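You operate a simulated robot arm through the tools that you are given. There is no shell and no other tool.

You run a simulated robot arm. Do the job below in one go: nothing can be reset, and whatever is moved stays where it is left.

JOB
Fit the pink pump, flatten the pump bag, put the pump back and screw the blue cap on.
Fine: The pump goes into the white valve. Keep fingers clear of lids and flaps; drop and force nothing.
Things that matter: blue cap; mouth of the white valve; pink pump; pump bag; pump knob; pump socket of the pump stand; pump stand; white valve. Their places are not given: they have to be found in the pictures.

It is judged by the outcome, as a careful person would: the job done as asked, and still so three seconds after it is handed in. It fails if anything else is knocked over, pushed out of place, dropped, spilled or broken. Lids that push on must go on centred and level and be pressed home; caps that screw on are set level and turned clockwise until they are tight.

ROBOT AND FRAMES
A 6-joint arm with a two-finger parallel gripper, fixed in place. Base frame: the origin is on the floor under the middle of its stand, x ahead of it, y to its left, z up; the work surface is at about z = 550. Units: mm, degrees, N and s.
With the tool pointing down near the work surface it reaches from about 120 to 600 mm from the base axis. Its first joint turns from -115.0 to 115.0 degrees. Payload 3.43 kg.
The TCP is the grasp point between the finger pads, 34 mm short of the fingertips. In the tool frame z runs along the fingers and y along their closing line. The gripper opens to 128 mm. The fingers are 24 mm wide and 12 mm thick; the gripper's body (48 by 130 mm) begins 96 mm behind the TCP.
Orientation is that of the tool frame in the base frame, as a unit quaternion [w, x, y, z]. With the fingers straight down and closing along the base's y, the tool's x points along the base's -x, its y along +y and its z along -z.

CONTROLS
- The arm moves only by the tool step_arm. Its arguments are lists of equal length, an entry for each row: "travel": the shift along the base's x, y, z in cm, a list of three; "dr": the turn, a rotation vector about the base's x, y, z in degrees, a list of three; "hand": the gripper command, from -1 (shut) to 1 (fully open), values between in proportion. In form: {"travel": [[tx, ty, tz], ...], "dr": [[ax, ay, az], ...], "hand": [hand, ...]}. A call has 1 to 20 rows; each row is the pose to reach, as a shift and turn from the pose commanded when the call began. Rows are played at 5 a second. More than 50 mm and 8.6 degrees between two rows, or a gripper value outside its range, and nothing of the call is played. A pose out of reach is approached as far as the arm can. The call stops where the force on the tool passes 40 N (or 10 N more than at its start, if that is more) or the arm is blocked; 0.2 s more then pass. Each finger travels about 153 mm/s and halts on what it meets, pressing with about 37 N; the grip force reading is that of the motor and also rises with nothing between the fingers. The clock runs only during rows and for 0.2 s after the last one: add rows that repeat a pose to give the fingers time. The reply holds the time, the measured pose of the TCP, the force on the tool along the base axes, the opening and the grip force, in the units named above and with some noise, with the torque about the TCP (base axes, N m) and any sound that the robot's microphone picked up.
- Cameras (640 x 400 px; columns grow to the right, rows downward): "scene" is fixed at [407.5, 508.9, 1337.7]; the picture's right is [-1.00, -0.01, 0.00], its down [-0.00, 0.44, -0.90] and it looks along [0.01, -0.90, -0.44] (base axes); focal length 309 px, centre (320, 200). "wrist" rides on the gripper at [76, -11, -160] in the tool frame; the picture's right is [0.15, 0.99, 0.00], its down [-0.88, 0.13, -0.46] and it looks along [-0.45, 0.07, 0.89] (tool axes); focal length 234 px, centre (320, 200).
- capture(camera): a new picture of that camera. It takes no simulated time.
- move_column(by): slides the trunk up (or, below 0, down) by that many mm; the arm rides with it, the base frame stays. It gives what a move gives, with no picture.
- point_at(camera, pixels): there is no depth. For up to 12 entries [column, row, z] of the newest picture of that camera ("zoom" is the newest enlarged one), the place [x, y] in the base frame at which the ray of that pixel passes the height z, good to about 2 mm, but the place of the scene camera against the robot may be out by one fixed shift of up to 18 mm in any direction. It takes no simulated time.
- enlarge(camera, box): a new picture of the part [left, top, right, bottom] of that camera's present view, enlarged. It takes no simulated time.
- finish_job(): hands the job in; it is judged then, once.

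Leave the gripper open and the arm clear of the work at the hand-in unless told otherwise.

The tools are called after ">>>" by a JSON object that holds its "api" and its "payload". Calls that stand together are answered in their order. step_arm: Moves the arm, as the interface text tells. Its arguments: {"type":"object","properties":{"travel":{"type":"array","items":{"type":"array","items":{"type":"number"}}},"dr":{"type":"array","items":{"type":"array","items":{"type":"number"}}},"hand":{"type":"array","items":{"type":"number"}}},"required":["travel","dr","hand"]} The other tools are called the same way: move_column (by) moves the trunk up or down; capture (camera) takes a picture; point_at (camera, pixels) gives the place at which the rays of pixels pass given heights; enlarge (camera, box) takes an enlarged picture of a part of a camera's view; finish_job () hands the job in.

At the start:

```text
time_s: 0.0
eef_pos: [380.9, -224.8, 1158.9]
tool_rot: [-0.001, 0.0, 1.0, 0.0]
ft_force: [0.1, 0.7, -0.4]
wrist_torque: [0.03, -0.02, 0.0]
grip_width: 128.0
grip_force: 0.1
trunk travel left (down, up): [-775.0, 215.0]
```

scene: 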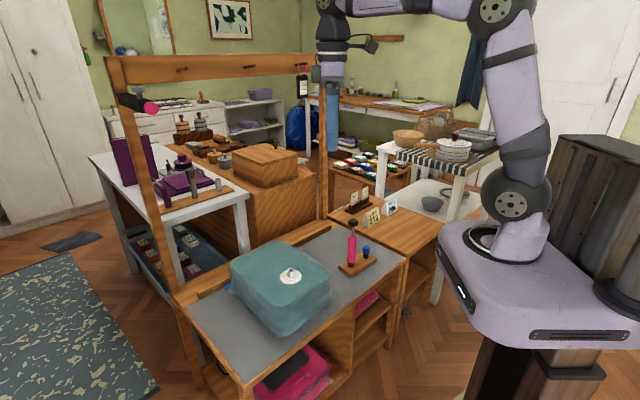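
wrist: 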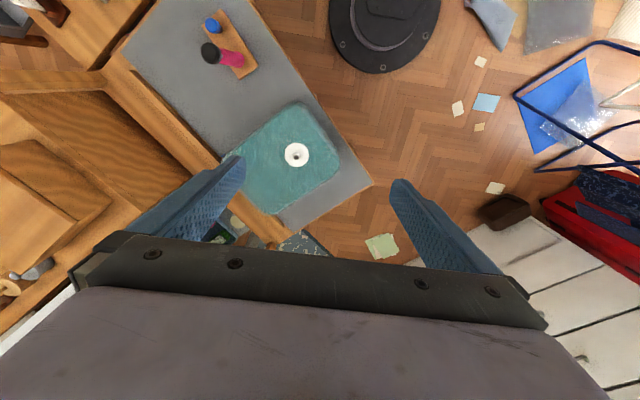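

I see a teal bag with a white valve at scene pixel (290,275), and a small wooden stand with a pink pump at (352,245) and a blue cap at (366,251). I'll take enlarged views of both cameras first.

>>> {"api": "enlarge", "payload": {"camera": "scene", "box": [220, 200, 420, 325]}}

>>> {"api": "enlarge", "payload": {"camera": "wrist", "box": [160, 0, 380, 220]}}

>>> {"api": "enlarge", "payload": {"camera": "scene", "box": [325, 210, 389, 280]}}

```text
3.20 times, centred on (320, 262) of scene
```

zoom: 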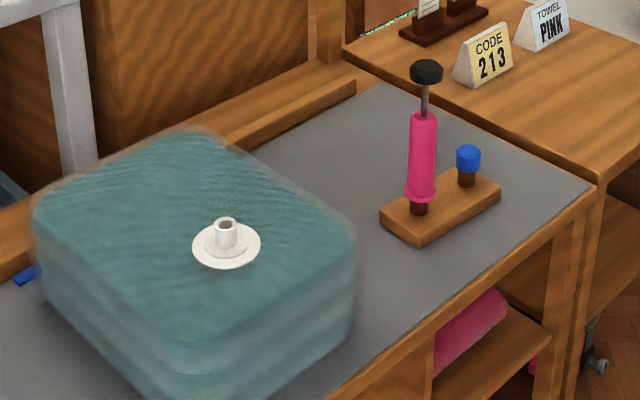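

```text
1.82 times, centred on (270, 110) of wrist
```

zoom: 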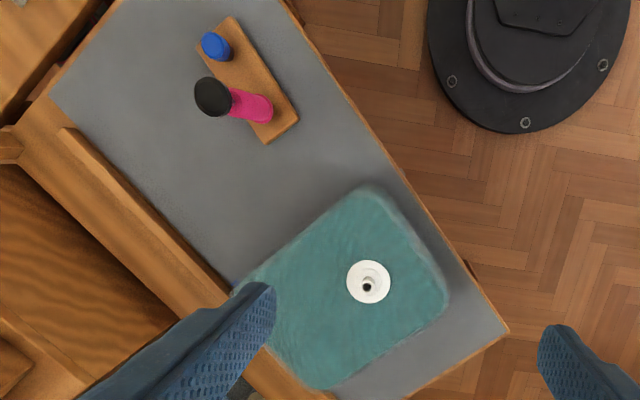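

```text
5.71 times, centred on (357, 245) of scene
```

zoom: 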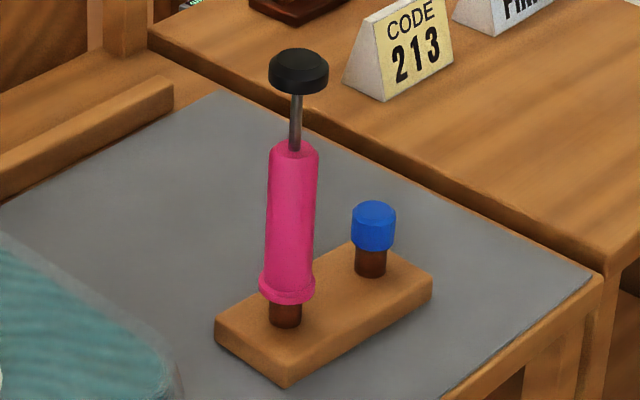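

The pump stands on its stand's socket with the knob raised, and the cap sits on a peg beside it. I'll get rough places by comparing rays from both cameras at several heights.

>>> {"api": "point_at", "payload": {"camera": "wrist", "pixels": [[296.4, 155.7, 550], [296.4, 155.7, 650], [296.4, 155.7, 700], [211, 53.4, 550], [211, 53.4, 700], [211, 53.4, 750], [211, 25, 550], [211, 25, 600], [238, 62, 550], [238, 62, 600], [222, 9, 570], [257, 70, 570]]}}

>>> {"api": "point_at", "payload": {"camera": "scene", "pixels": [[290.5, 272, 550], [290.5, 272, 650], [290.5, 272, 700], [353.3, 222, 550], [353.3, 222, 700], [353.3, 222, 750], [366.5, 247, 550], [366.5, 247, 600], [351, 266, 550], [351, 266, 570], [351, 266, 600], [404, 258, 550]]}}

```text
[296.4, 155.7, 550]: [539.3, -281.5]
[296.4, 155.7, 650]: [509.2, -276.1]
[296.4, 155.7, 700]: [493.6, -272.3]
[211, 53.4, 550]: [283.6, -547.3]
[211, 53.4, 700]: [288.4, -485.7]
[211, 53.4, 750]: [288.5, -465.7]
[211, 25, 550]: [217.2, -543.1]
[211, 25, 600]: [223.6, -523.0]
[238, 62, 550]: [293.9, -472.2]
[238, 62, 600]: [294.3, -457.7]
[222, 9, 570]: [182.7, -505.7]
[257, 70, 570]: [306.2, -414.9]
```

```text
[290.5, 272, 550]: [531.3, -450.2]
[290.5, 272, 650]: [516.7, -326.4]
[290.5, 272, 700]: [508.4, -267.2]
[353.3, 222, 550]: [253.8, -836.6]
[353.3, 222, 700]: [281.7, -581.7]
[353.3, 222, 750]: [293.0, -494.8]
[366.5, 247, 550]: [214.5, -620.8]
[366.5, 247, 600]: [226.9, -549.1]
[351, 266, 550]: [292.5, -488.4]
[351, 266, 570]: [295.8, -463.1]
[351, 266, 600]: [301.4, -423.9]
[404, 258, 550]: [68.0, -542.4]
```

Rough fixes: pump near (291,-463) with its knob top around z≈767, cap near (226,-517), valve near (495,-273) with its top at z≈690. I'll lower the hand above the bag, gripper left open, to look closer at the valve.

>>> {"api": "step_arm", "payload": {"travel": [[0.2, -0.8, -4.5], [0.3, -1.6, -9.0], [0.5, -2.4, -13.5], [0.5, -3.2, -18.0], [0.5, -4.0, -22.0], [0.5, -4.5, -26.0], [0.5, -4.5, -26.0]], "dr": [[0, 0, 0], [0, 0, 0], [0, 0, 0], [0, 0, 0], [0, 0, 0], [0, 0, 0], [0, 0, 0]], "hand": [1, 1, 1, 1, 1, 1, 1]}}

>>> {"api": "capture", "payload": {"camera": "wrist"}}

>>> {"api": "capture", "payload": {"camera": "scene"}}

```text
time_s: 1.6
eef_pos: [387.1, -269.9, 899.5]
tool_rot: [0.0, -0.001, 1.0, -0.001]
ft_force: [0.9, 0.3, -0.1]
wrist_torque: [-0.02, -0.01, 0.02]
grip_width: 128.2
grip_force: 0.0
trunk travel left (down, up): [-775.0, 215.0]
```

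```text
taken
```

wrist: 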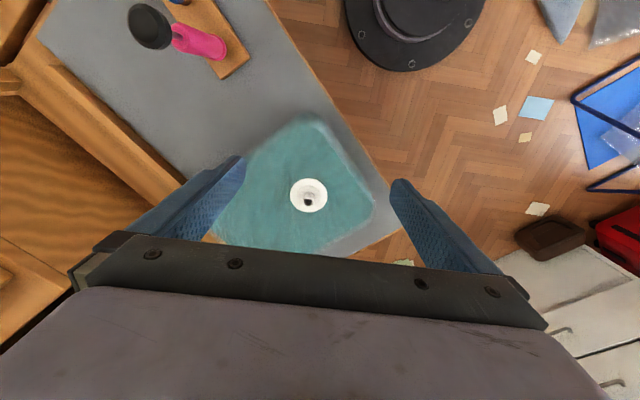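

```text
taken
```

scene: 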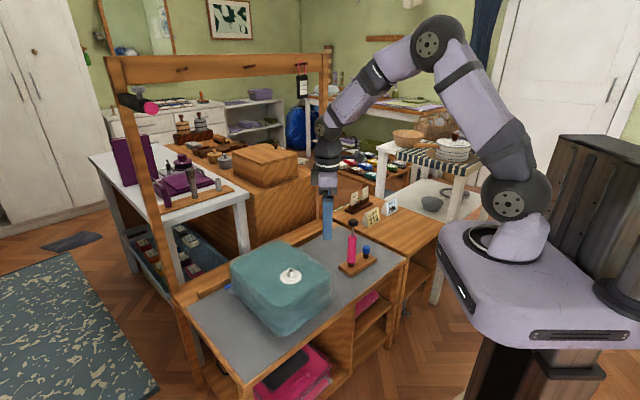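

The valve shows at wrist pixel (308,196). I'll enlarge it and the stand to fix places better.

>>> {"api": "enlarge", "payload": {"camera": "wrist", "box": [268, 170, 348, 220]}}

>>> {"api": "enlarge", "payload": {"camera": "wrist", "box": [110, 0, 270, 100]}}

>>> {"api": "point_at", "payload": {"camera": "wrist", "pixels": [[308, 197, 670], [308, 197, 680], [308, 197, 690], [308, 197, 700], [150, 26, 765], [220, 55, 570], [220, 55, 585]]}}

```text
8.00 times, centred on (308, 195) of wrist
```

zoom: 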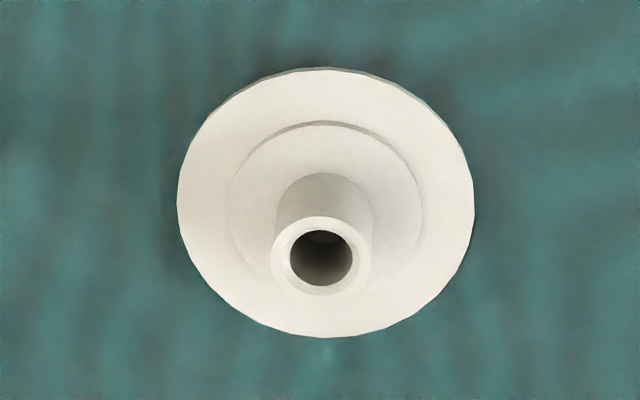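

```text
4.00 times, centred on (190, 50) of wrist
```

zoom: 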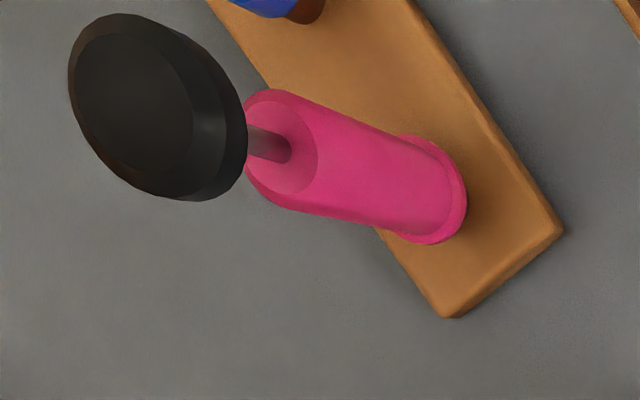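

```text
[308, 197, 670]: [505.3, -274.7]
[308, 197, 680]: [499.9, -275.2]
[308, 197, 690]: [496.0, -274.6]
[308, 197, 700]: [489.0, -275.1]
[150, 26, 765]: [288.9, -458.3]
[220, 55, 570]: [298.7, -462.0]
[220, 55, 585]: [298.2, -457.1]
```

The valve is a flange with a round tube about 22 mm across. The pump has a black knob wider than its pink body, so I'll grip the body from a tilted approach later. Next I'll move to above the stand, turning the hand to face the pump radially (yaw -58°), and look.

>>> {"api": "step_arm", "payload": {"travel": [[-2.0, -1.2, 0], [-4.0, -2.4, -0.5], [-6.0, -3.6, -1], [-8.0, -4.8, -2], [-10.5, -6.2, -3], [-13.0, -7.8, -4], [-15.9, -9.5, -5], [-15.9, -9.5, -5]], "dr": [[0, 0, -8.3], [0, 0, -16.6], [0, 0, -24.9], [0, 0, -33.2], [0, 0, -41.5], [0, 0, -49.8], [0, 0, -58], [0, 0, -58]], "hand": [1, 1, 1, 1, 1, 1, 1, 1]}}

>>> {"api": "capture", "payload": {"camera": "wrist"}}

```text
time_s: 3.4
eef_pos: [228.5, -364.9, 848.2]
tool_rot: [0.0, 0.485, 0.874, -0.001]
ft_force: [-0.2, 0.2, 0.2]
wrist_torque: [-0.01, 0.03, -0.02]
grip_width: 127.9
grip_force: 0.0
trunk travel left (down, up): [-775.0, 215.0]
```

```text
taken
```

wrist: 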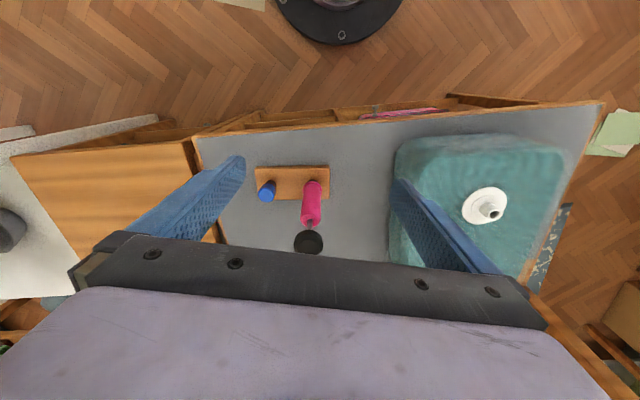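

The stand is at the centre: pump at (312,205), cap at (266,191). I'll enlarge the stand and valve for exact places.

>>> {"api": "enlarge", "payload": {"camera": "wrist", "box": [236, 155, 348, 260]}}

>>> {"api": "enlarge", "payload": {"camera": "wrist", "box": [446, 180, 526, 230]}}

```text
3.81 times, centred on (292, 208) of wrist
```

zoom: 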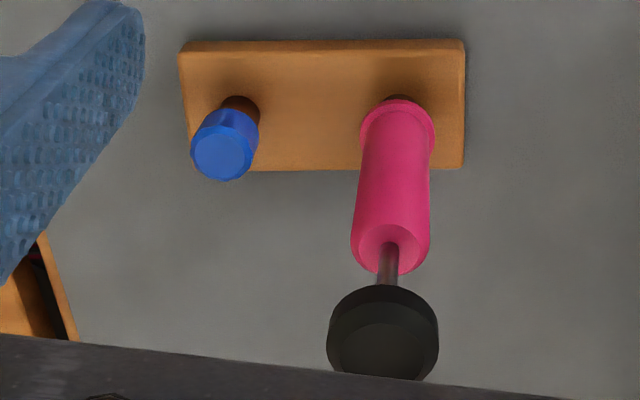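

```text
8.00 times, centred on (486, 205) of wrist
```

zoom: 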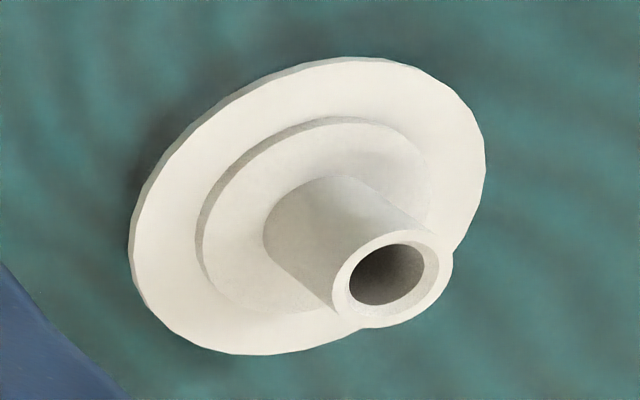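

I'll convert the stand and valve pixels at several heights to triangulate.

>>> {"api": "point_at", "payload": {"camera": "wrist", "pixels": [[494.4, 214.4, 690], [494.4, 214.4, 700], [494.4, 214.4, 710], [494.4, 214.4, 720], [308.5, 246.1, 765], [308.5, 246.1, 775], [310.4, 220.6, 700], [312.5, 189.1, 590], [266.3, 195.7, 615], [255.2, 167.3, 570], [329.5, 166.5, 570], [329.5, 198.8, 570]]}}

>>> {"api": "point_at", "payload": {"camera": "scene", "pixels": [[290.5, 270.5, 700], [290.5, 270.5, 710], [353.3, 221, 765], [353.3, 221, 775], [351.5, 237, 700], [351.5, 237, 710], [350, 260, 590], [366.5, 246, 610], [366.5, 246, 620]]}}

```text
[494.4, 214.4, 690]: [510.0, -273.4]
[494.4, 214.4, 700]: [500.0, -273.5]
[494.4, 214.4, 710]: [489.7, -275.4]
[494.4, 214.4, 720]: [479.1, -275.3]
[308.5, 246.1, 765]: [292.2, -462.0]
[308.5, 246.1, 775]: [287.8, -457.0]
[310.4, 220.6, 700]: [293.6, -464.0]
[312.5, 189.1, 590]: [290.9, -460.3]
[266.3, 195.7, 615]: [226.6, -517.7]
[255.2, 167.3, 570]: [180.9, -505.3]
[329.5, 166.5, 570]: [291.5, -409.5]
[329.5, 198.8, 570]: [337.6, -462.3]
```

```text
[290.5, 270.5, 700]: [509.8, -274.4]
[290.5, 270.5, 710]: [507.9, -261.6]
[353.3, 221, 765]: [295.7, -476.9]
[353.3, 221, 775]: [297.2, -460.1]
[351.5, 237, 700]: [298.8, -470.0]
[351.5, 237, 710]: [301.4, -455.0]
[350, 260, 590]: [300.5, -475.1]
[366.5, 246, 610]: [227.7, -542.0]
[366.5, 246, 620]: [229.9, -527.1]
```

Estimates: pump axis (291.5,-461.5), body about z 600–703, knob top about 768; valve mouth about (500,-274,700). Now I'll narrow the opening to about 70 mm, tilt the hand 45° outward in place, and come down to a pre-grasp point about 130 mm back from the pump body.

>>> {"api": "step_arm", "payload": {"travel": [[0, 0, 0], [0, 0, 0], [0, 0, 0], [0, 0, 0], [0, 0, 0], [0, 0, 0], [0.5, -0.6, -3.5], [1.0, -1.2, -7.0], [1.4, -1.9, -10.1], [1.4, -1.9, -10.1]], "dr": [[-6.36, -3.97, 0], [-12.72, -7.95, 0], [-19.08, -11.92, 0], [-25.44, -15.9, 0], [-31.8, -19.87, 0], [-38.16, -23.85, 0], [-38.16, -23.85, 0], [-38.16, -23.85, 0], [-38.16, -23.85, 0], [-38.16, -23.85, 0]], "hand": [0.1, 0.1, 0.1, 0.1, 0.1, 0.1, 0.1, 0.1, 0.1, 0.1]}}

>>> {"api": "capture", "payload": {"camera": "wrist"}}

>>> {"api": "capture", "payload": {"camera": "scene"}}

```text
time_s: 5.6
eef_pos: [239.6, -385.7, 746.7]
tool_rot: [0.334, 0.448, 0.808, -0.185]
ft_force: [0.0, 0.2, 0.1]
wrist_torque: [-0.02, -0.02, 0.04]
grip_width: 70.5
grip_force: 0.1
out of reach, approached as far as the arm can: row 3, 4
trunk travel left (down, up): [-775.0, 215.0]
```

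```text
taken
```

wrist: 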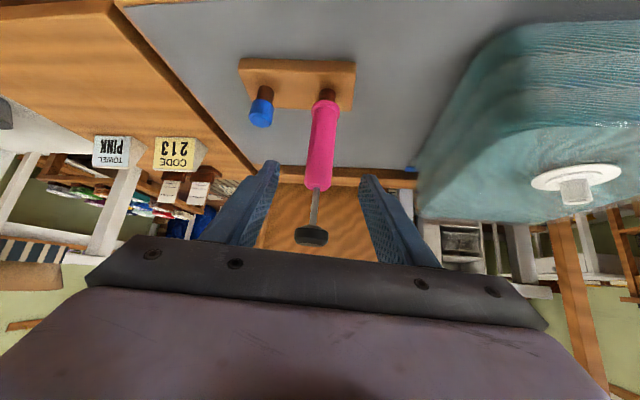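

```text
taken
```

scene: 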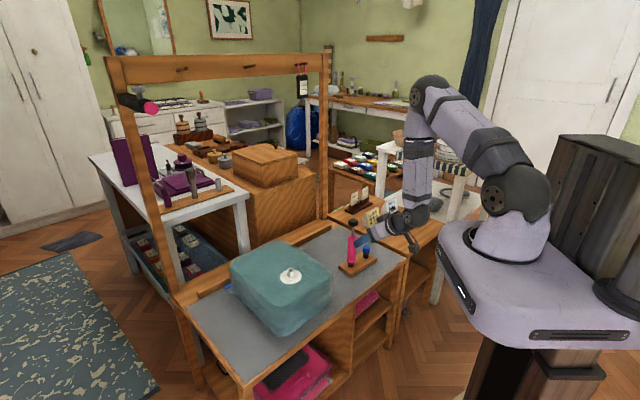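

The tilt was reached (two intermediate rows were skipped near a limit but the end pose is right). I'll enlarge both views to check the clearance around the pump and cards.

>>> {"api": "enlarge", "payload": {"camera": "scene", "box": [310, 160, 470, 290]}}

>>> {"api": "enlarge", "payload": {"camera": "wrist", "box": [220, 50, 420, 260]}}

```text
3.08 times, centred on (390, 225) of scene
```

zoom: 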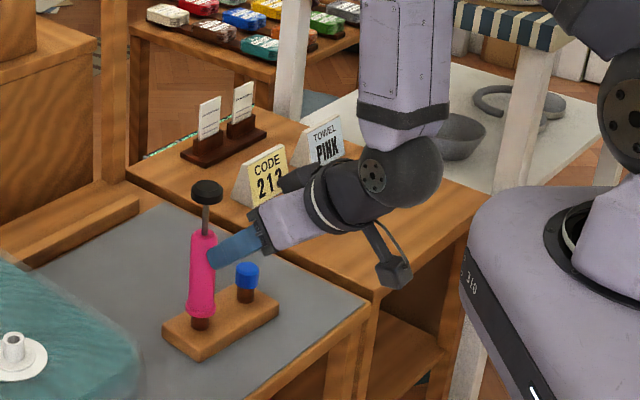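

```text
1.90 times, centred on (320, 155) of wrist
```

zoom: 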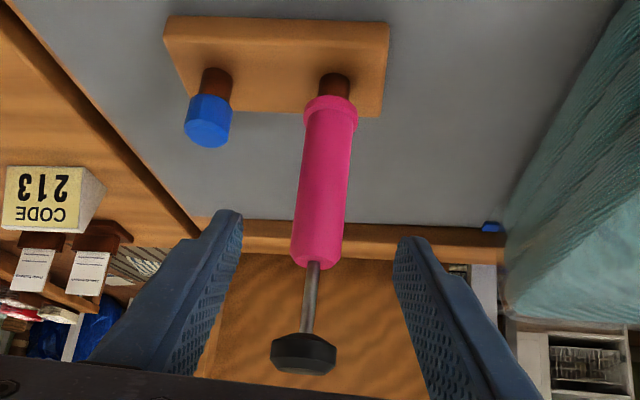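

The fingers straddle the pump's line. I'll compute the pump's axis from this closer view.

>>> {"api": "point_at", "payload": {"camera": "wrist", "pixels": [[319, 187.9, 700], [319, 187.9, 705], [325.8, 106.8, 600], [325.8, 106.8, 590], [327, 95, 570], [327, 95, 580], [262.5, 113, 618], [262.5, 113, 610], [311.1, 232, 757]]}}

```text
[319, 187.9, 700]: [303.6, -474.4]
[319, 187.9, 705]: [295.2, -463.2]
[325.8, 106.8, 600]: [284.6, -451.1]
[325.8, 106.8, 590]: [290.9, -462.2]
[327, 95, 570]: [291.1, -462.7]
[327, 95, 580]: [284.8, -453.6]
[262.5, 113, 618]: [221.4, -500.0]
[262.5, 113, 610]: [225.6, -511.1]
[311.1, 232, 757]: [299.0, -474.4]
```

The pump axis comes out at (292,-462), flange near z≈590, body top ≈705. I'll advance along the tilted line until the pads straddle the body at z≈655, still open.

>>> {"api": "step_arm", "payload": {"travel": [[0.7, -0.9, -1.2], [1.3, -1.9, -2.3], [2.0, -2.9, -3.5], [2.6, -3.9, -4.6], [3.2, -4.8, -5.8], [3.9, -5.8, -6.9], [4.5, -6.8, -8.1], [5.15, -7.7, -9.2], [5.15, -7.7, -9.2]], "dr": [[0, 0, 0], [0, 0, 0], [0, 0, 0], [0, 0, 0], [0, 0, 0], [0, 0, 0], [0, 0, 0], [0, 0, 0], [0, 0, 0]], "hand": [0.1, 0.1, 0.1, 0.1, 0.1, 0.1, 0.1, 0.1, 0.1]}}

>>> {"api": "capture", "payload": {"camera": "wrist"}}

>>> {"api": "enlarge", "payload": {"camera": "scene", "box": [310, 180, 430, 280]}}

```text
time_s: 7.6
eef_pos: [292.3, -460.6, 655.3]
tool_rot: [0.334, 0.448, 0.808, -0.186]
ft_force: [-0.3, 0.6, -0.6]
wrist_torque: [0.04, 0.01, 0.01]
grip_width: 70.5
grip_force: 0.1
trunk travel left (down, up): [-775.0, 215.0]
```

```text
taken
```

wrist: 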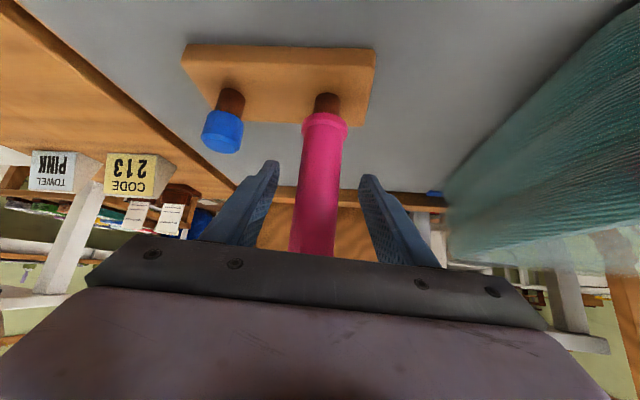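

```text
4.00 times, centred on (370, 230) of scene
```

zoom: 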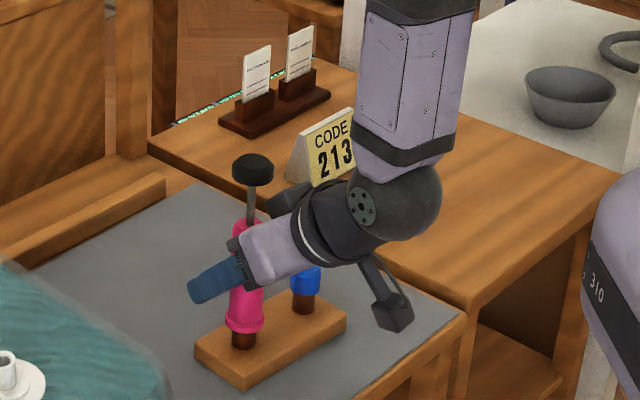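

The pads straddle the pink body, pump nearly centred between the fingers, no contact forces. I'll close gradually on the body.

>>> {"api": "step_arm", "payload": {"travel": [[0, 0, 0], [0, 0, 0], [0, 0, 0], [0, 0, 0], [0, 0, 0], [0, 0, 0], [0, 0, 0]], "dr": [[0, 0, 0], [0, 0, 0], [0, 0, 0], [0, 0, 0], [0, 0, 0], [0, 0, 0], [0, 0, 0]], "hand": [-0.2, -0.35, -0.42, -0.46, -0.5, -0.6, -0.6]}}

>>> {"api": "capture", "payload": {"camera": "wrist"}}

```text
time_s: 9.2
eef_pos: [292.1, -461.7, 655.5]
tool_rot: [0.335, 0.448, 0.808, -0.186]
ft_force: [-2.5, -2.2, -0.5]
wrist_torque: [-0.09, 0.11, 0.0]
grip_width: 31.0
grip_force: 36.8
trunk travel left (down, up): [-775.0, 215.0]
```

```text
taken
```

wrist: 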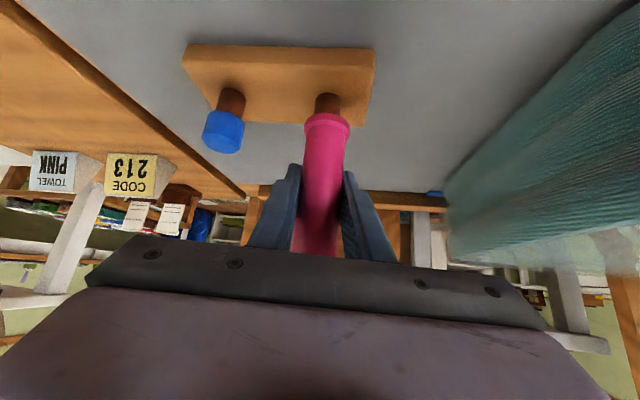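

Gripped at 31.0 mm with 37 N, little side force. I'll lift straight up slowly out of the socket by 4 cm and check.

>>> {"api": "step_arm", "payload": {"travel": [[0, 0, 0.3], [0, 0, 0.7], [0, 0, 1.2], [0, 0, 1.8], [0, 0, 2.5], [0, 0, 3.2], [0, 0, 4.0], [0, 0, 4.0]], "dr": [[0, 0, 0], [0, 0, 0], [0, 0, 0], [0, 0, 0], [0, 0, 0], [0, 0, 0], [0, 0, 0], [0, 0, 0]], "hand": [-0.6, -0.6, -0.6, -0.6, -0.6, -0.6, -0.6, -0.6]}}

>>> {"api": "capture", "payload": {"camera": "wrist"}}

>>> {"api": "enlarge", "payload": {"camera": "scene", "box": [310, 180, 430, 280]}}

```text
time_s: 11.0
eef_pos: [291.5, -461.4, 694.9]
tool_rot: [0.335, 0.448, 0.808, -0.186]
ft_force: [0.1, -0.2, -0.4]
wrist_torque: [-0.01, -0.01, 0.02]
grip_width: 31.1
grip_force: 37.0
trunk travel left (down, up): [-775.0, 215.0]
```

```text
taken
```

wrist: 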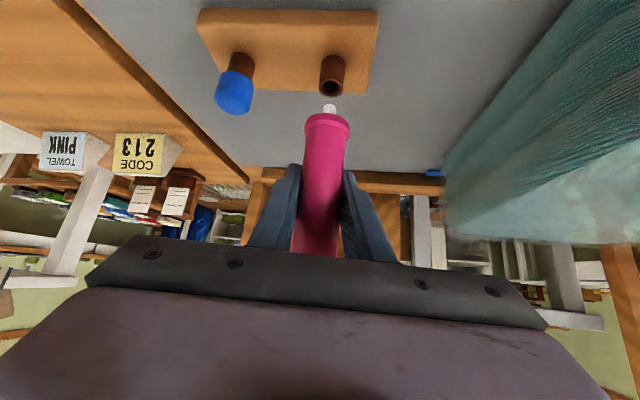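

```text
4.00 times, centred on (370, 230) of scene
```

zoom: 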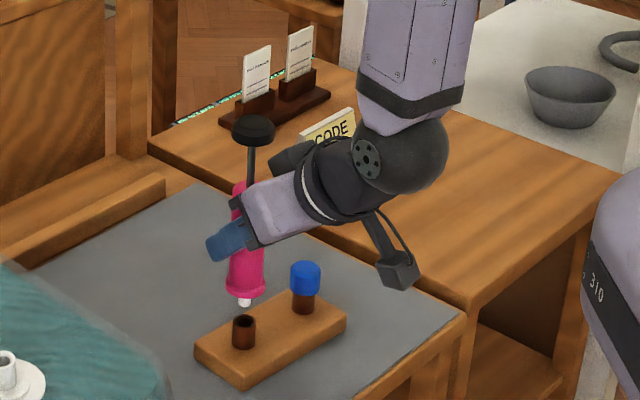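

The pump is clear of the socket and shows a short white nozzle. I'll enlarge the wrist view to measure the nozzle and the empty socket for later.

>>> {"api": "enlarge", "payload": {"camera": "wrist", "box": [272, 30, 392, 130]}}

>>> {"api": "point_at", "payload": {"camera": "wrist", "pixels": [[331, 87, 590], [331, 87, 585], [331, 87, 595], [329, 108, 610], [329, 108, 615], [329, 108, 620]]}}

```text
4.00 times, centred on (332, 80) of wrist
```

zoom: 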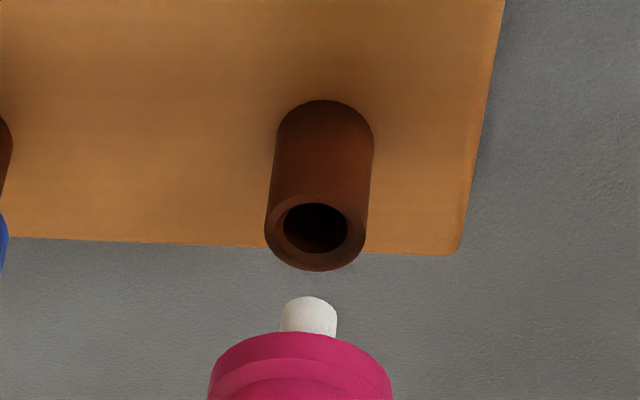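

```text
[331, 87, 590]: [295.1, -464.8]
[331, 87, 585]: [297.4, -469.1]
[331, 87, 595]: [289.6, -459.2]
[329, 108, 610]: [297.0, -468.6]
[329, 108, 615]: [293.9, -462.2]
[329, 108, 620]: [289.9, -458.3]
```

Socket top is near z≈592 and the nozzle is about 11 mm wide and about 18 mm long; its flange is about 64 mm below the TCP. I'll lift to z≈811 and carry it upright, turning with the radius (+29°), to hover above the valve.

>>> {"api": "step_arm", "payload": {"travel": [[0, 0, 3.0], [0, 0, 6.0], [0, 0, 9.0], [0, 0, 11.5], [2.1, 1.9, 11.5], [4.2, 3.7, 11.5], [6.2, 5.6, 11.5], [8.3, 7.5, 11.5], [10.4, 9.4, 11.5], [12.5, 11.2, 11.5], [14.5, 13.1, 11.5], [16.6, 14.9, 11.5], [18.7, 16.8, 11.5], [20.4, 18.7, 11.5], [20.4, 18.7, 11.5]], "dr": [[0, 0, 0], [0, 0, 0], [0, 0, 0], [0, 0, 0], [0, 0, 2.9], [0, 0, 5.8], [0, 0, 8.7], [0, 0, 11.6], [0, 0, 14.5], [0, 0, 17.4], [0, 0, 20.3], [0, 0, 23.2], [0, 0, 26.1], [0, 0, 29], [0, 0, 29]], "hand": [-0.6, -0.6, -0.6, -0.6, -0.6, -0.6, -0.6, -0.6, -0.6, -0.6, -0.6, -0.6, -0.6, -0.6, -0.6]}}

>>> {"api": "capture", "payload": {"camera": "wrist"}}

>>> {"api": "capture", "payload": {"camera": "scene"}}

```text
time_s: 14.2
eef_pos: [496.9, -275.0, 813.4]
tool_rot: [0.371, 0.231, 0.894, -0.096]
ft_force: [0.3, 0.7, -1.8]
wrist_torque: [0.01, -0.01, 0.01]
grip_width: 31.0
grip_force: 36.9
trunk travel left (down, up): [-775.0, 215.0]
```

```text
taken
```

wrist: 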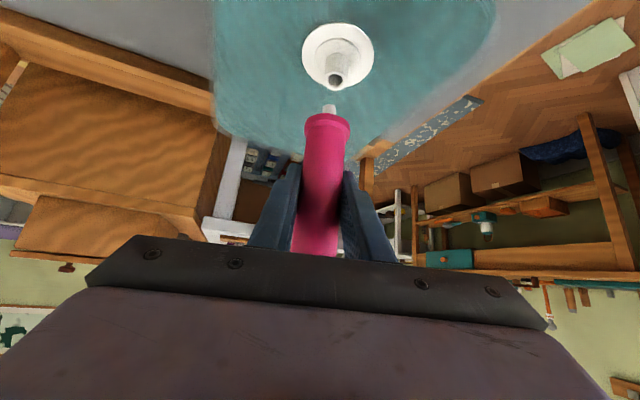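

```text
taken
```

scene: 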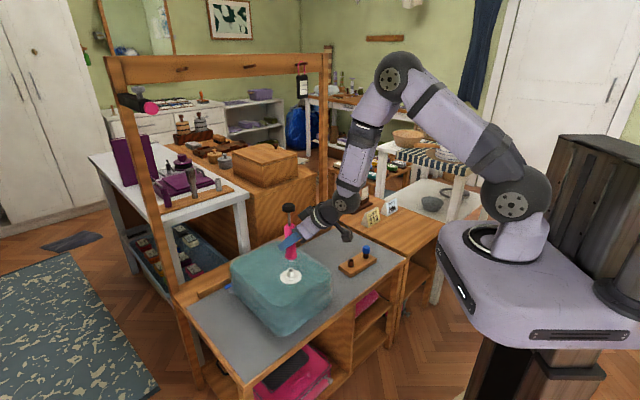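

The pump hangs over the valve. I'll enlarge the wrist view of nozzle and mouth to line them up.

>>> {"api": "enlarge", "payload": {"camera": "wrist", "box": [280, 10, 400, 130]}}

>>> {"api": "enlarge", "payload": {"camera": "scene", "box": [250, 210, 330, 290]}}

```text
3.33 times, centred on (340, 70) of wrist
```

zoom: 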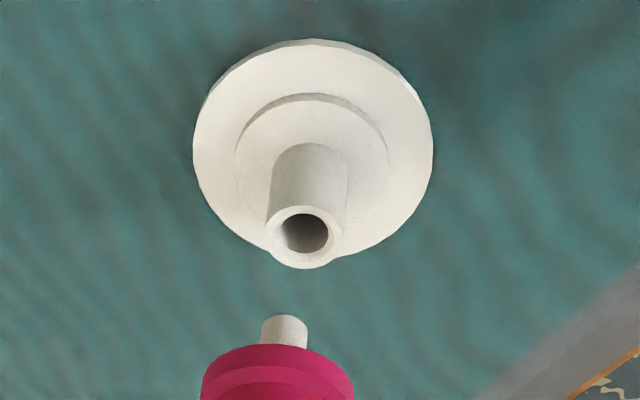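

```text
5.00 times, centred on (290, 250) of scene
```

zoom: 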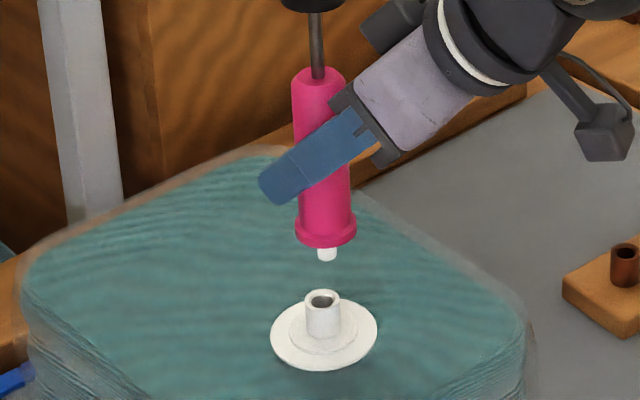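

I'll convert the mouth pixel (335.5,79.9) and the nozzle tip pixel (329.8,107) to base places.

>>> {"api": "point_at", "payload": {"camera": "wrist", "pixels": [[335.5, 79.9, 690], [335.5, 79.9, 695], [335.5, 79.9, 700], [335.5, 79.9, 705], [329.8, 107, 725], [329.8, 107, 730], [329.8, 107, 735], [334, 55, 672], [334, 55, 678]]}}

>>> {"api": "point_at", "payload": {"camera": "scene", "pixels": [[290.4, 269.8, 695], [290.4, 269.8, 700], [290.4, 269.8, 705], [291.4, 261, 725], [291.4, 261, 730], [291.4, 261, 735]]}}

```text
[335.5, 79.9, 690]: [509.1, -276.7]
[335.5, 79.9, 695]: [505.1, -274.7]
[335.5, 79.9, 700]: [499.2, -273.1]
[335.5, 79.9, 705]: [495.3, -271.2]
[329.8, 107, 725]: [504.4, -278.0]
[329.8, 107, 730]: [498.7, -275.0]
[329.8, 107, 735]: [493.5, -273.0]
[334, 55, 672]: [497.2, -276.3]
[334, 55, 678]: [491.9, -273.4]
```

```text
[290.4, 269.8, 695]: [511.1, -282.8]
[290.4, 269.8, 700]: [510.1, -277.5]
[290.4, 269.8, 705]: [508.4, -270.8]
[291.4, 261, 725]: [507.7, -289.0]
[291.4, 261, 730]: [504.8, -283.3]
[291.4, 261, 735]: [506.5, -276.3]
```

The mouth lies about 2.4 mm to the right of the nozzle's line in the wrist view and about 4 mm further in x in the scene view. I'll shift +3.6 mm in x, +0.8 in y and lower 16 mm, then look again.

>>> {"api": "step_arm", "payload": {"travel": [[0.2, 0.04, 0], [0.36, 0.08, -0.4], [0.36, 0.08, -0.8], [0.36, 0.08, -1.2], [0.36, 0.08, -1.6], [0.36, 0.08, -1.6]], "dr": [[0, 0, 0], [0, 0, 0], [0, 0, 0], [0, 0, 0], [0, 0, 0], [0, 0, 0]], "hand": [-0.6, -0.6, -0.6, -0.6, -0.6, -0.6]}}

>>> {"api": "enlarge", "payload": {"camera": "wrist", "box": [300, 60, 370, 130]}}

>>> {"api": "enlarge", "payload": {"camera": "scene", "box": [270, 245, 310, 285]}}

```text
time_s: 15.6
eef_pos: [499.7, -274.2, 794.8]
tool_rot: [0.371, 0.232, 0.894, -0.096]
ft_force: [0.1, 0.0, -1.1]
wrist_torque: [-0.03, -0.03, 0.01]
grip_width: 31.1
grip_force: 37.2
trunk travel left (down, up): [-775.0, 215.0]
```

```text
5.71 times, centred on (335, 95) of wrist
```

zoom: 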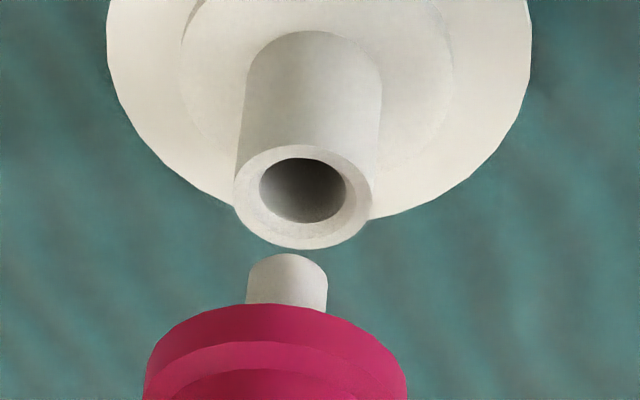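

```text
10.00 times, centred on (290, 265) of scene
```

zoom: 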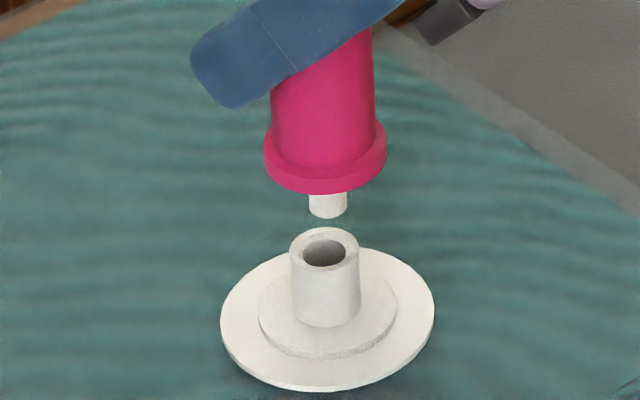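

Now the residual is about 1 mm to the right in the wrist view and about 1.7 mm in x in the scene view; the gap is about 14 mm. I'll shift +1.7 mm x, +0.2 mm y, lower 8 mm and check again.

>>> {"api": "step_arm", "payload": {"travel": [[0.17, 0.02, 0], [0.17, 0.02, -0.3], [0.17, 0.02, -0.6], [0.17, 0.02, -0.8], [0.17, 0.02, -0.8]], "dr": [[0, 0, 0], [0, 0, 0], [0, 0, 0], [0, 0, 0], [0, 0, 0]], "hand": [-0.6, -0.6, -0.6, -0.6, -0.6]}}

>>> {"api": "enlarge", "payload": {"camera": "wrist", "box": [310, 70, 350, 110]}}

>>> {"api": "enlarge", "payload": {"camera": "scene", "box": [280, 255, 300, 275]}}

```text
time_s: 16.8
eef_pos: [501.9, -273.9, 787.4]
tool_rot: [0.371, 0.232, 0.894, -0.096]
ft_force: [0.1, 0.5, -1.0]
wrist_torque: [-0.01, 0.02, 0.0]
grip_width: 31.1
grip_force: 37.0
trunk travel left (down, up): [-775.0, 215.0]
```

```text
10.00 times, centred on (330, 90) of wrist
```

zoom: 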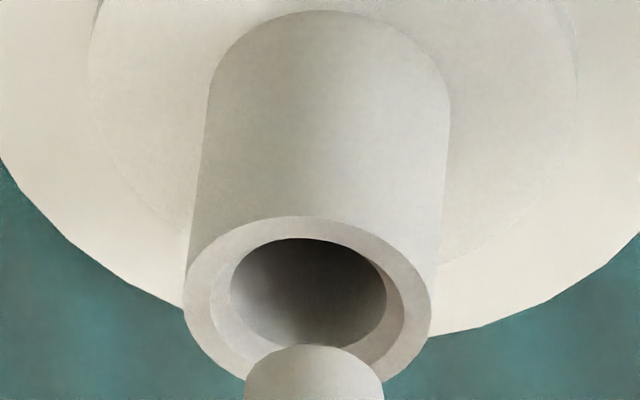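

```text
16.00 times, centred on (290, 265) of scene
```

zoom: 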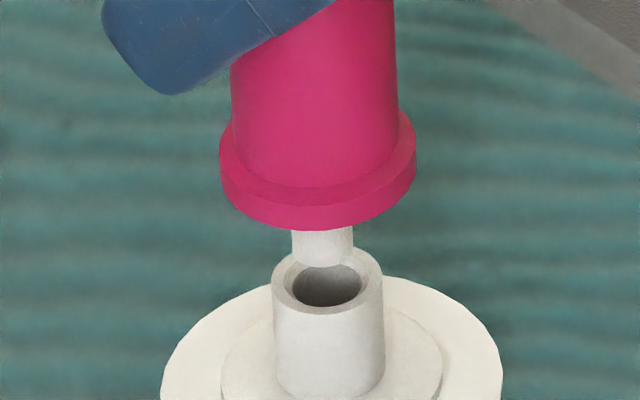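

Now it is slightly over: mouth lies about 1.3 mm left of the nozzle's line in the wrist view and about 0.6 mm toward -x in the scene view, gap about 6 mm. I'll correct by (-0.6,-0.9) mm and lower 3.5 mm.

>>> {"api": "step_arm", "payload": {"travel": [[-0.06, -0.09, 0], [-0.06, -0.09, -0.15], [-0.06, -0.09, -0.35], [-0.06, -0.09, -0.35]], "dr": [[0, 0, 0], [0, 0, 0], [0, 0, 0], [0, 0, 0]], "hand": [-0.6, -0.6, -0.6, -0.6]}}

>>> {"api": "enlarge", "payload": {"camera": "wrist", "box": [310, 70, 350, 110]}}

>>> {"api": "enlarge", "payload": {"camera": "scene", "box": [280, 255, 300, 275]}}

```text
time_s: 17.8
eef_pos: [500.1, -273.9, 784.2]
tool_rot: [0.371, 0.231, 0.894, -0.096]
ft_force: [-0.3, -0.8, -0.9]
wrist_torque: [0.0, -0.01, -0.03]
grip_width: 31.0
grip_force: 37.4
trunk travel left (down, up): [-775.0, 215.0]
```

```text
10.00 times, centred on (330, 90) of wrist
```

zoom: 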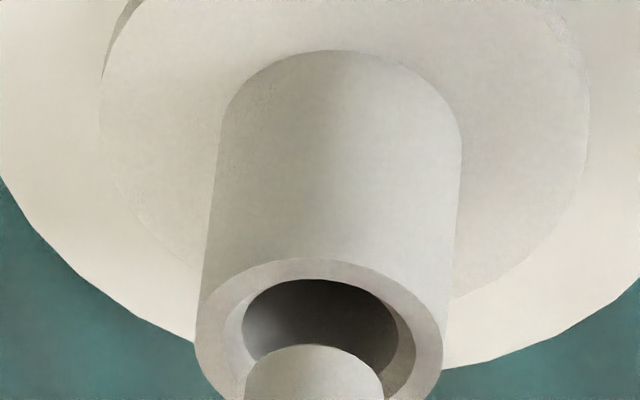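

```text
16.00 times, centred on (290, 265) of scene
```

zoom: 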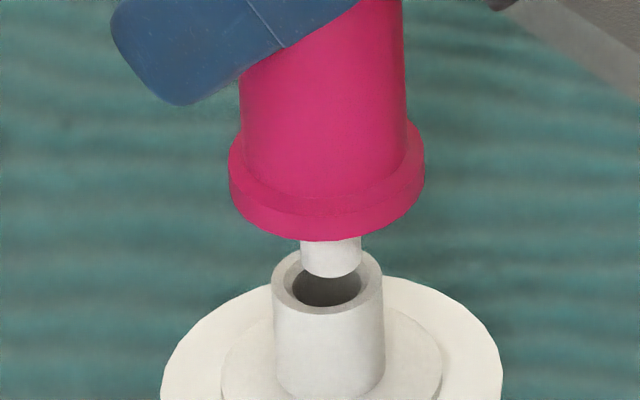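

Side alignment is now good in the wrist view; the scene view says the nozzle must go about 0.9 mm toward +x. I'll make that small shift and check before inserting.

>>> {"api": "step_arm", "payload": {"travel": [[0.07, -0.04, 0], [0.07, -0.04, 0], [0.07, -0.04, 0]], "dr": [[0, 0, 0], [0, 0, 0], [0, 0, 0]], "hand": [-0.6, -0.6, -0.6]}}

>>> {"api": "enlarge", "payload": {"camera": "wrist", "box": [310, 70, 350, 110]}}

>>> {"api": "enlarge", "payload": {"camera": "scene", "box": [280, 255, 300, 275]}}

```text
time_s: 18.6
eef_pos: [500.3, -274.2, 782.4]
tool_rot: [0.37, 0.232, 0.894, -0.096]
ft_force: [0.1, 0.2, -1.7]
wrist_torque: [0.01, 0.02, 0.02]
grip_width: 31.1
grip_force: 38.0
trunk travel left (down, up): [-775.0, 215.0]
```

```text
10.00 times, centred on (330, 90) of wrist
```

zoom: 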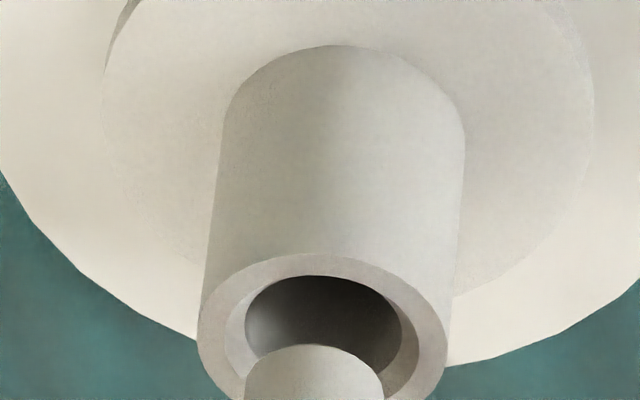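

```text
16.00 times, centred on (290, 265) of scene
```

zoom: 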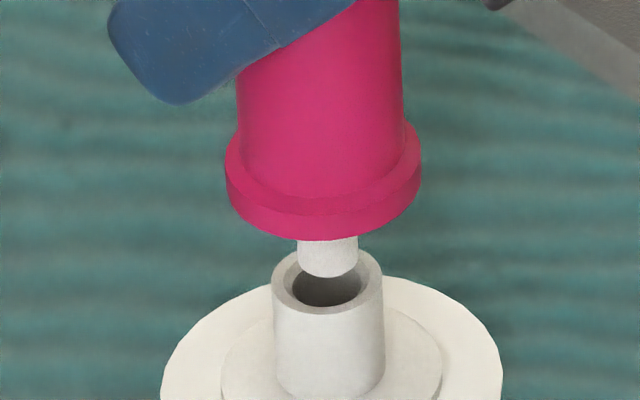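

Both views show the nozzle within about 0.3 mm of the mouth's centre. I'll lower 8 mm in small rows and read the force.

>>> {"api": "step_arm", "payload": {"travel": [[0, 0, -0.2], [0, 0, -0.4], [0, 0, -0.6], [0, 0, -0.8], [0, 0, -0.8]], "dr": [[0, 0, 0], [0, 0, 0], [0, 0, 0], [0, 0, 0], [0, 0, 0]], "hand": [-0.6, -0.6, -0.6, -0.6, -0.6]}}

>>> {"api": "enlarge", "payload": {"camera": "wrist", "box": [310, 70, 350, 110]}}

>>> {"api": "enlarge", "payload": {"camera": "scene", "box": [280, 255, 300, 275]}}

```text
time_s: 19.8
eef_pos: [501.8, -275.1, 775.0]
tool_rot: [0.371, 0.231, 0.894, -0.096]
ft_force: [-0.2, 0.1, -1.0]
wrist_torque: [0.03, -0.01, -0.02]
grip_width: 31.2
grip_force: 37.0
trunk travel left (down, up): [-775.0, 215.0]
```

```text
10.00 times, centred on (330, 90) of wrist
```

zoom: 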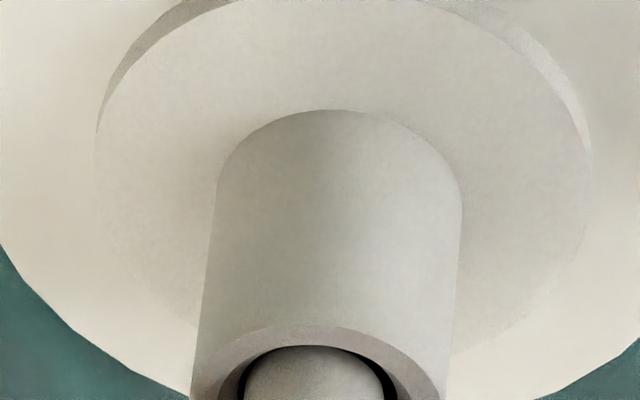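

```text
16.00 times, centred on (290, 265) of scene
```

zoom: 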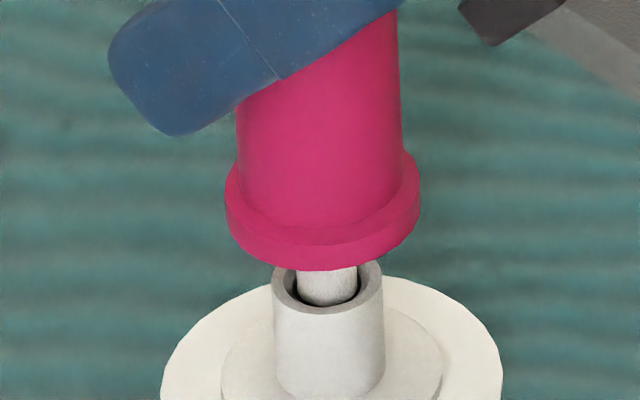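

The nozzle is inside the mouth with no contact force. I'll continue down 8 mm more.

>>> {"api": "step_arm", "payload": {"travel": [[0, 0, -0.2], [0, 0, -0.4], [0, 0, -0.6], [0, 0, -0.8], [0, 0, -0.8]], "dr": [[0, 0, 0], [0, 0, 0], [0, 0, 0], [0, 0, 0], [0, 0, 0]], "hand": [-0.6, -0.6, -0.6, -0.6, -0.6]}}

>>> {"api": "enlarge", "payload": {"camera": "scene", "box": [280, 255, 300, 275]}}

```text
time_s: 21.0
eef_pos: [501.3, -273.9, 768.0]
tool_rot: [0.371, 0.232, 0.894, -0.096]
ft_force: [-0.7, 0.8, -0.7]
wrist_torque: [0.0, 0.04, -0.02]
grip_width: 31.1
grip_force: 37.0
trunk travel left (down, up): [-775.0, 215.0]
```

```text
16.00 times, centred on (290, 265) of scene
```

zoom: 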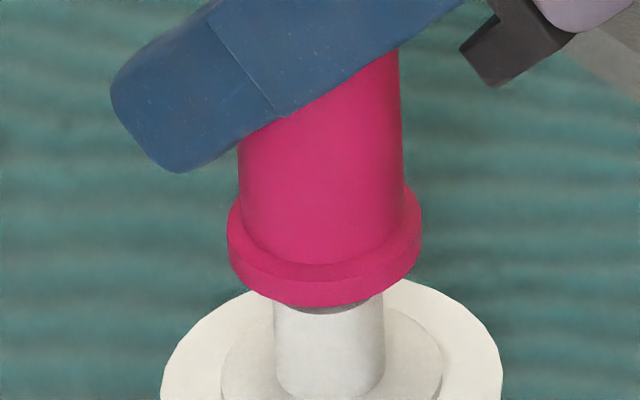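

The flange is a few mm above the rim. I'll lower in 1 mm rows, up to 5 mm, watching the force for the seat.

>>> {"api": "step_arm", "payload": {"travel": [[0, 0, -0.1], [0, 0, -0.2], [0, 0, -0.3], [0, 0, -0.4], [0, 0, -0.4]], "dr": [[0, 0, 0], [0, 0, 0], [0, 0, 0], [0, 0, 0], [0, 0, 0]], "hand": [-0.6, -0.6, -0.6, -0.6, -0.6]}}

>>> {"api": "enlarge", "payload": {"camera": "scene", "box": [280, 255, 300, 275]}}

```text
time_s: 22.2
eef_pos: [501.6, -274.8, 764.3]
tool_rot: [0.37, 0.231, 0.895, -0.095]
ft_force: [-0.5, -0.3, -0.9]
wrist_torque: [0.02, 0.0, 0.03]
grip_width: 30.8
grip_force: 37.3
trunk travel left (down, up): [-775.0, 215.0]
```

```text
16.00 times, centred on (290, 265) of scene
```

zoom: 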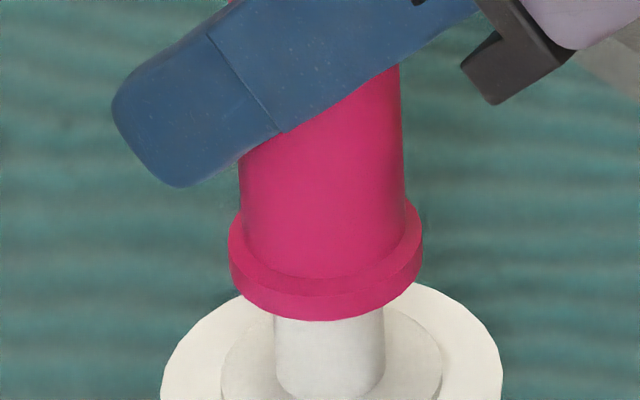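

Still no contact force. I'll lower another 3 mm in 0.75 mm rows.

>>> {"api": "step_arm", "payload": {"travel": [[0, 0, -0.075], [0, 0, -0.15], [0, 0, -0.225], [0, 0, -0.3], [0, 0, -0.3]], "dr": [[0, 0, 0], [0, 0, 0], [0, 0, 0], [0, 0, 0], [0, 0, 0]], "hand": [-0.6, -0.6, -0.6, -0.6, -0.6]}}

>>> {"api": "enlarge", "payload": {"camera": "scene", "box": [280, 255, 300, 275]}}

```text
time_s: 23.4
eef_pos: [502.5, -274.7, 761.0]
tool_rot: [0.371, 0.231, 0.895, -0.096]
ft_force: [0.1, 0.4, -0.5]
wrist_torque: [-0.03, -0.01, 0.0]
grip_width: 31.1
grip_force: 37.1
trunk travel left (down, up): [-775.0, 215.0]
```

```text
16.00 times, centred on (290, 265) of scene
```

zoom: 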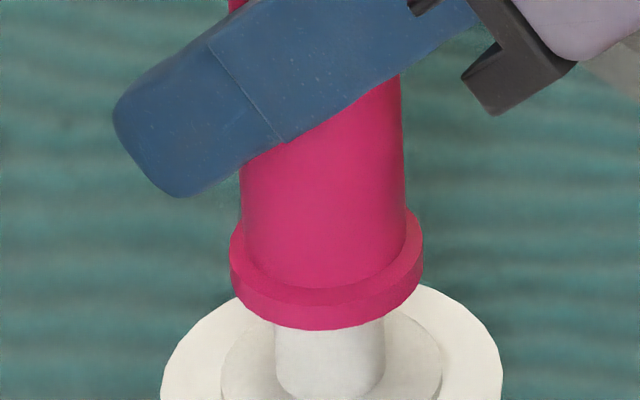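

By the picture the flange is just about at the rim. I'll continue in 0.5 mm rows, 2 mm, watching for force.

>>> {"api": "step_arm", "payload": {"travel": [[0, 0, -0.05], [0, 0, -0.1], [0, 0, -0.15], [0, 0, -0.2], [0, 0, -0.2]], "dr": [[0, 0, 0], [0, 0, 0], [0, 0, 0], [0, 0, 0], [0, 0, 0]], "hand": [-0.6, -0.6, -0.6, -0.6, -0.6]}}

>>> {"api": "enlarge", "payload": {"camera": "scene", "box": [280, 255, 300, 275]}}

```text
time_s: 24.6
eef_pos: [501.9, -275.5, 759.0]
tool_rot: [0.37, 0.231, 0.895, -0.095]
ft_force: [-0.3, 0.1, -0.7]
wrist_torque: [-0.01, -0.03, 0.01]
grip_width: 31.1
grip_force: 36.6
trunk travel left (down, up): [-775.0, 215.0]
```

```text
16.00 times, centred on (290, 265) of scene
```

zoom: 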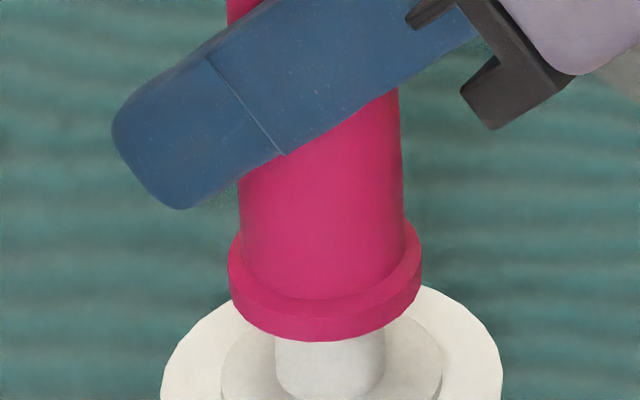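

No contact yet. Another 2 mm in 0.5 mm rows.

>>> {"api": "step_arm", "payload": {"travel": [[0, 0, -0.05], [0, 0, -0.1], [0, 0, -0.15], [0, 0, -0.2], [0, 0, -0.2]], "dr": [[0, 0, 0], [0, 0, 0], [0, 0, 0], [0, 0, 0], [0, 0, 0]], "hand": [-0.6, -0.6, -0.6, -0.6, -0.6]}}

>>> {"api": "enlarge", "payload": {"camera": "scene", "box": [280, 255, 300, 275]}}

>>> {"api": "enlarge", "payload": {"camera": "wrist", "box": [290, 50, 370, 130]}}

```text
time_s: 25.8
eef_pos: [502.6, -274.9, 758.6]
tool_rot: [0.372, 0.231, 0.894, -0.097]
ft_force: [-2.1, 1.8, 13.3]
wrist_torque: [0.19, 0.27, -0.01]
grip_width: 30.7
grip_force: 37.2
trunk travel left (down, up): [-775.0, 215.0]
```

```text
16.00 times, centred on (290, 265) of scene
```

zoom: 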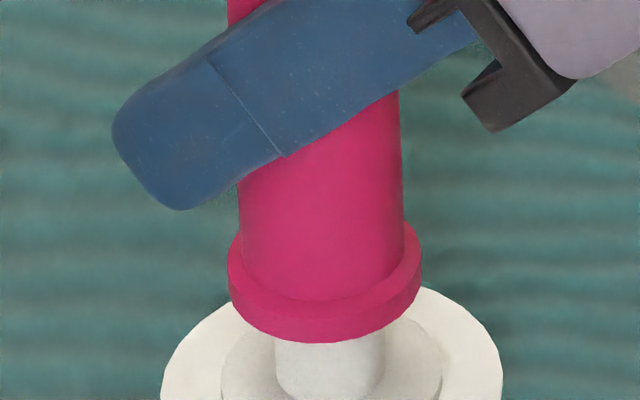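

```text
5.00 times, centred on (330, 90) of wrist
```

zoom: 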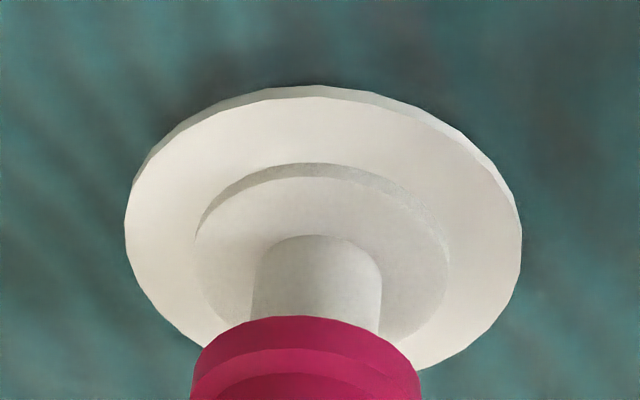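

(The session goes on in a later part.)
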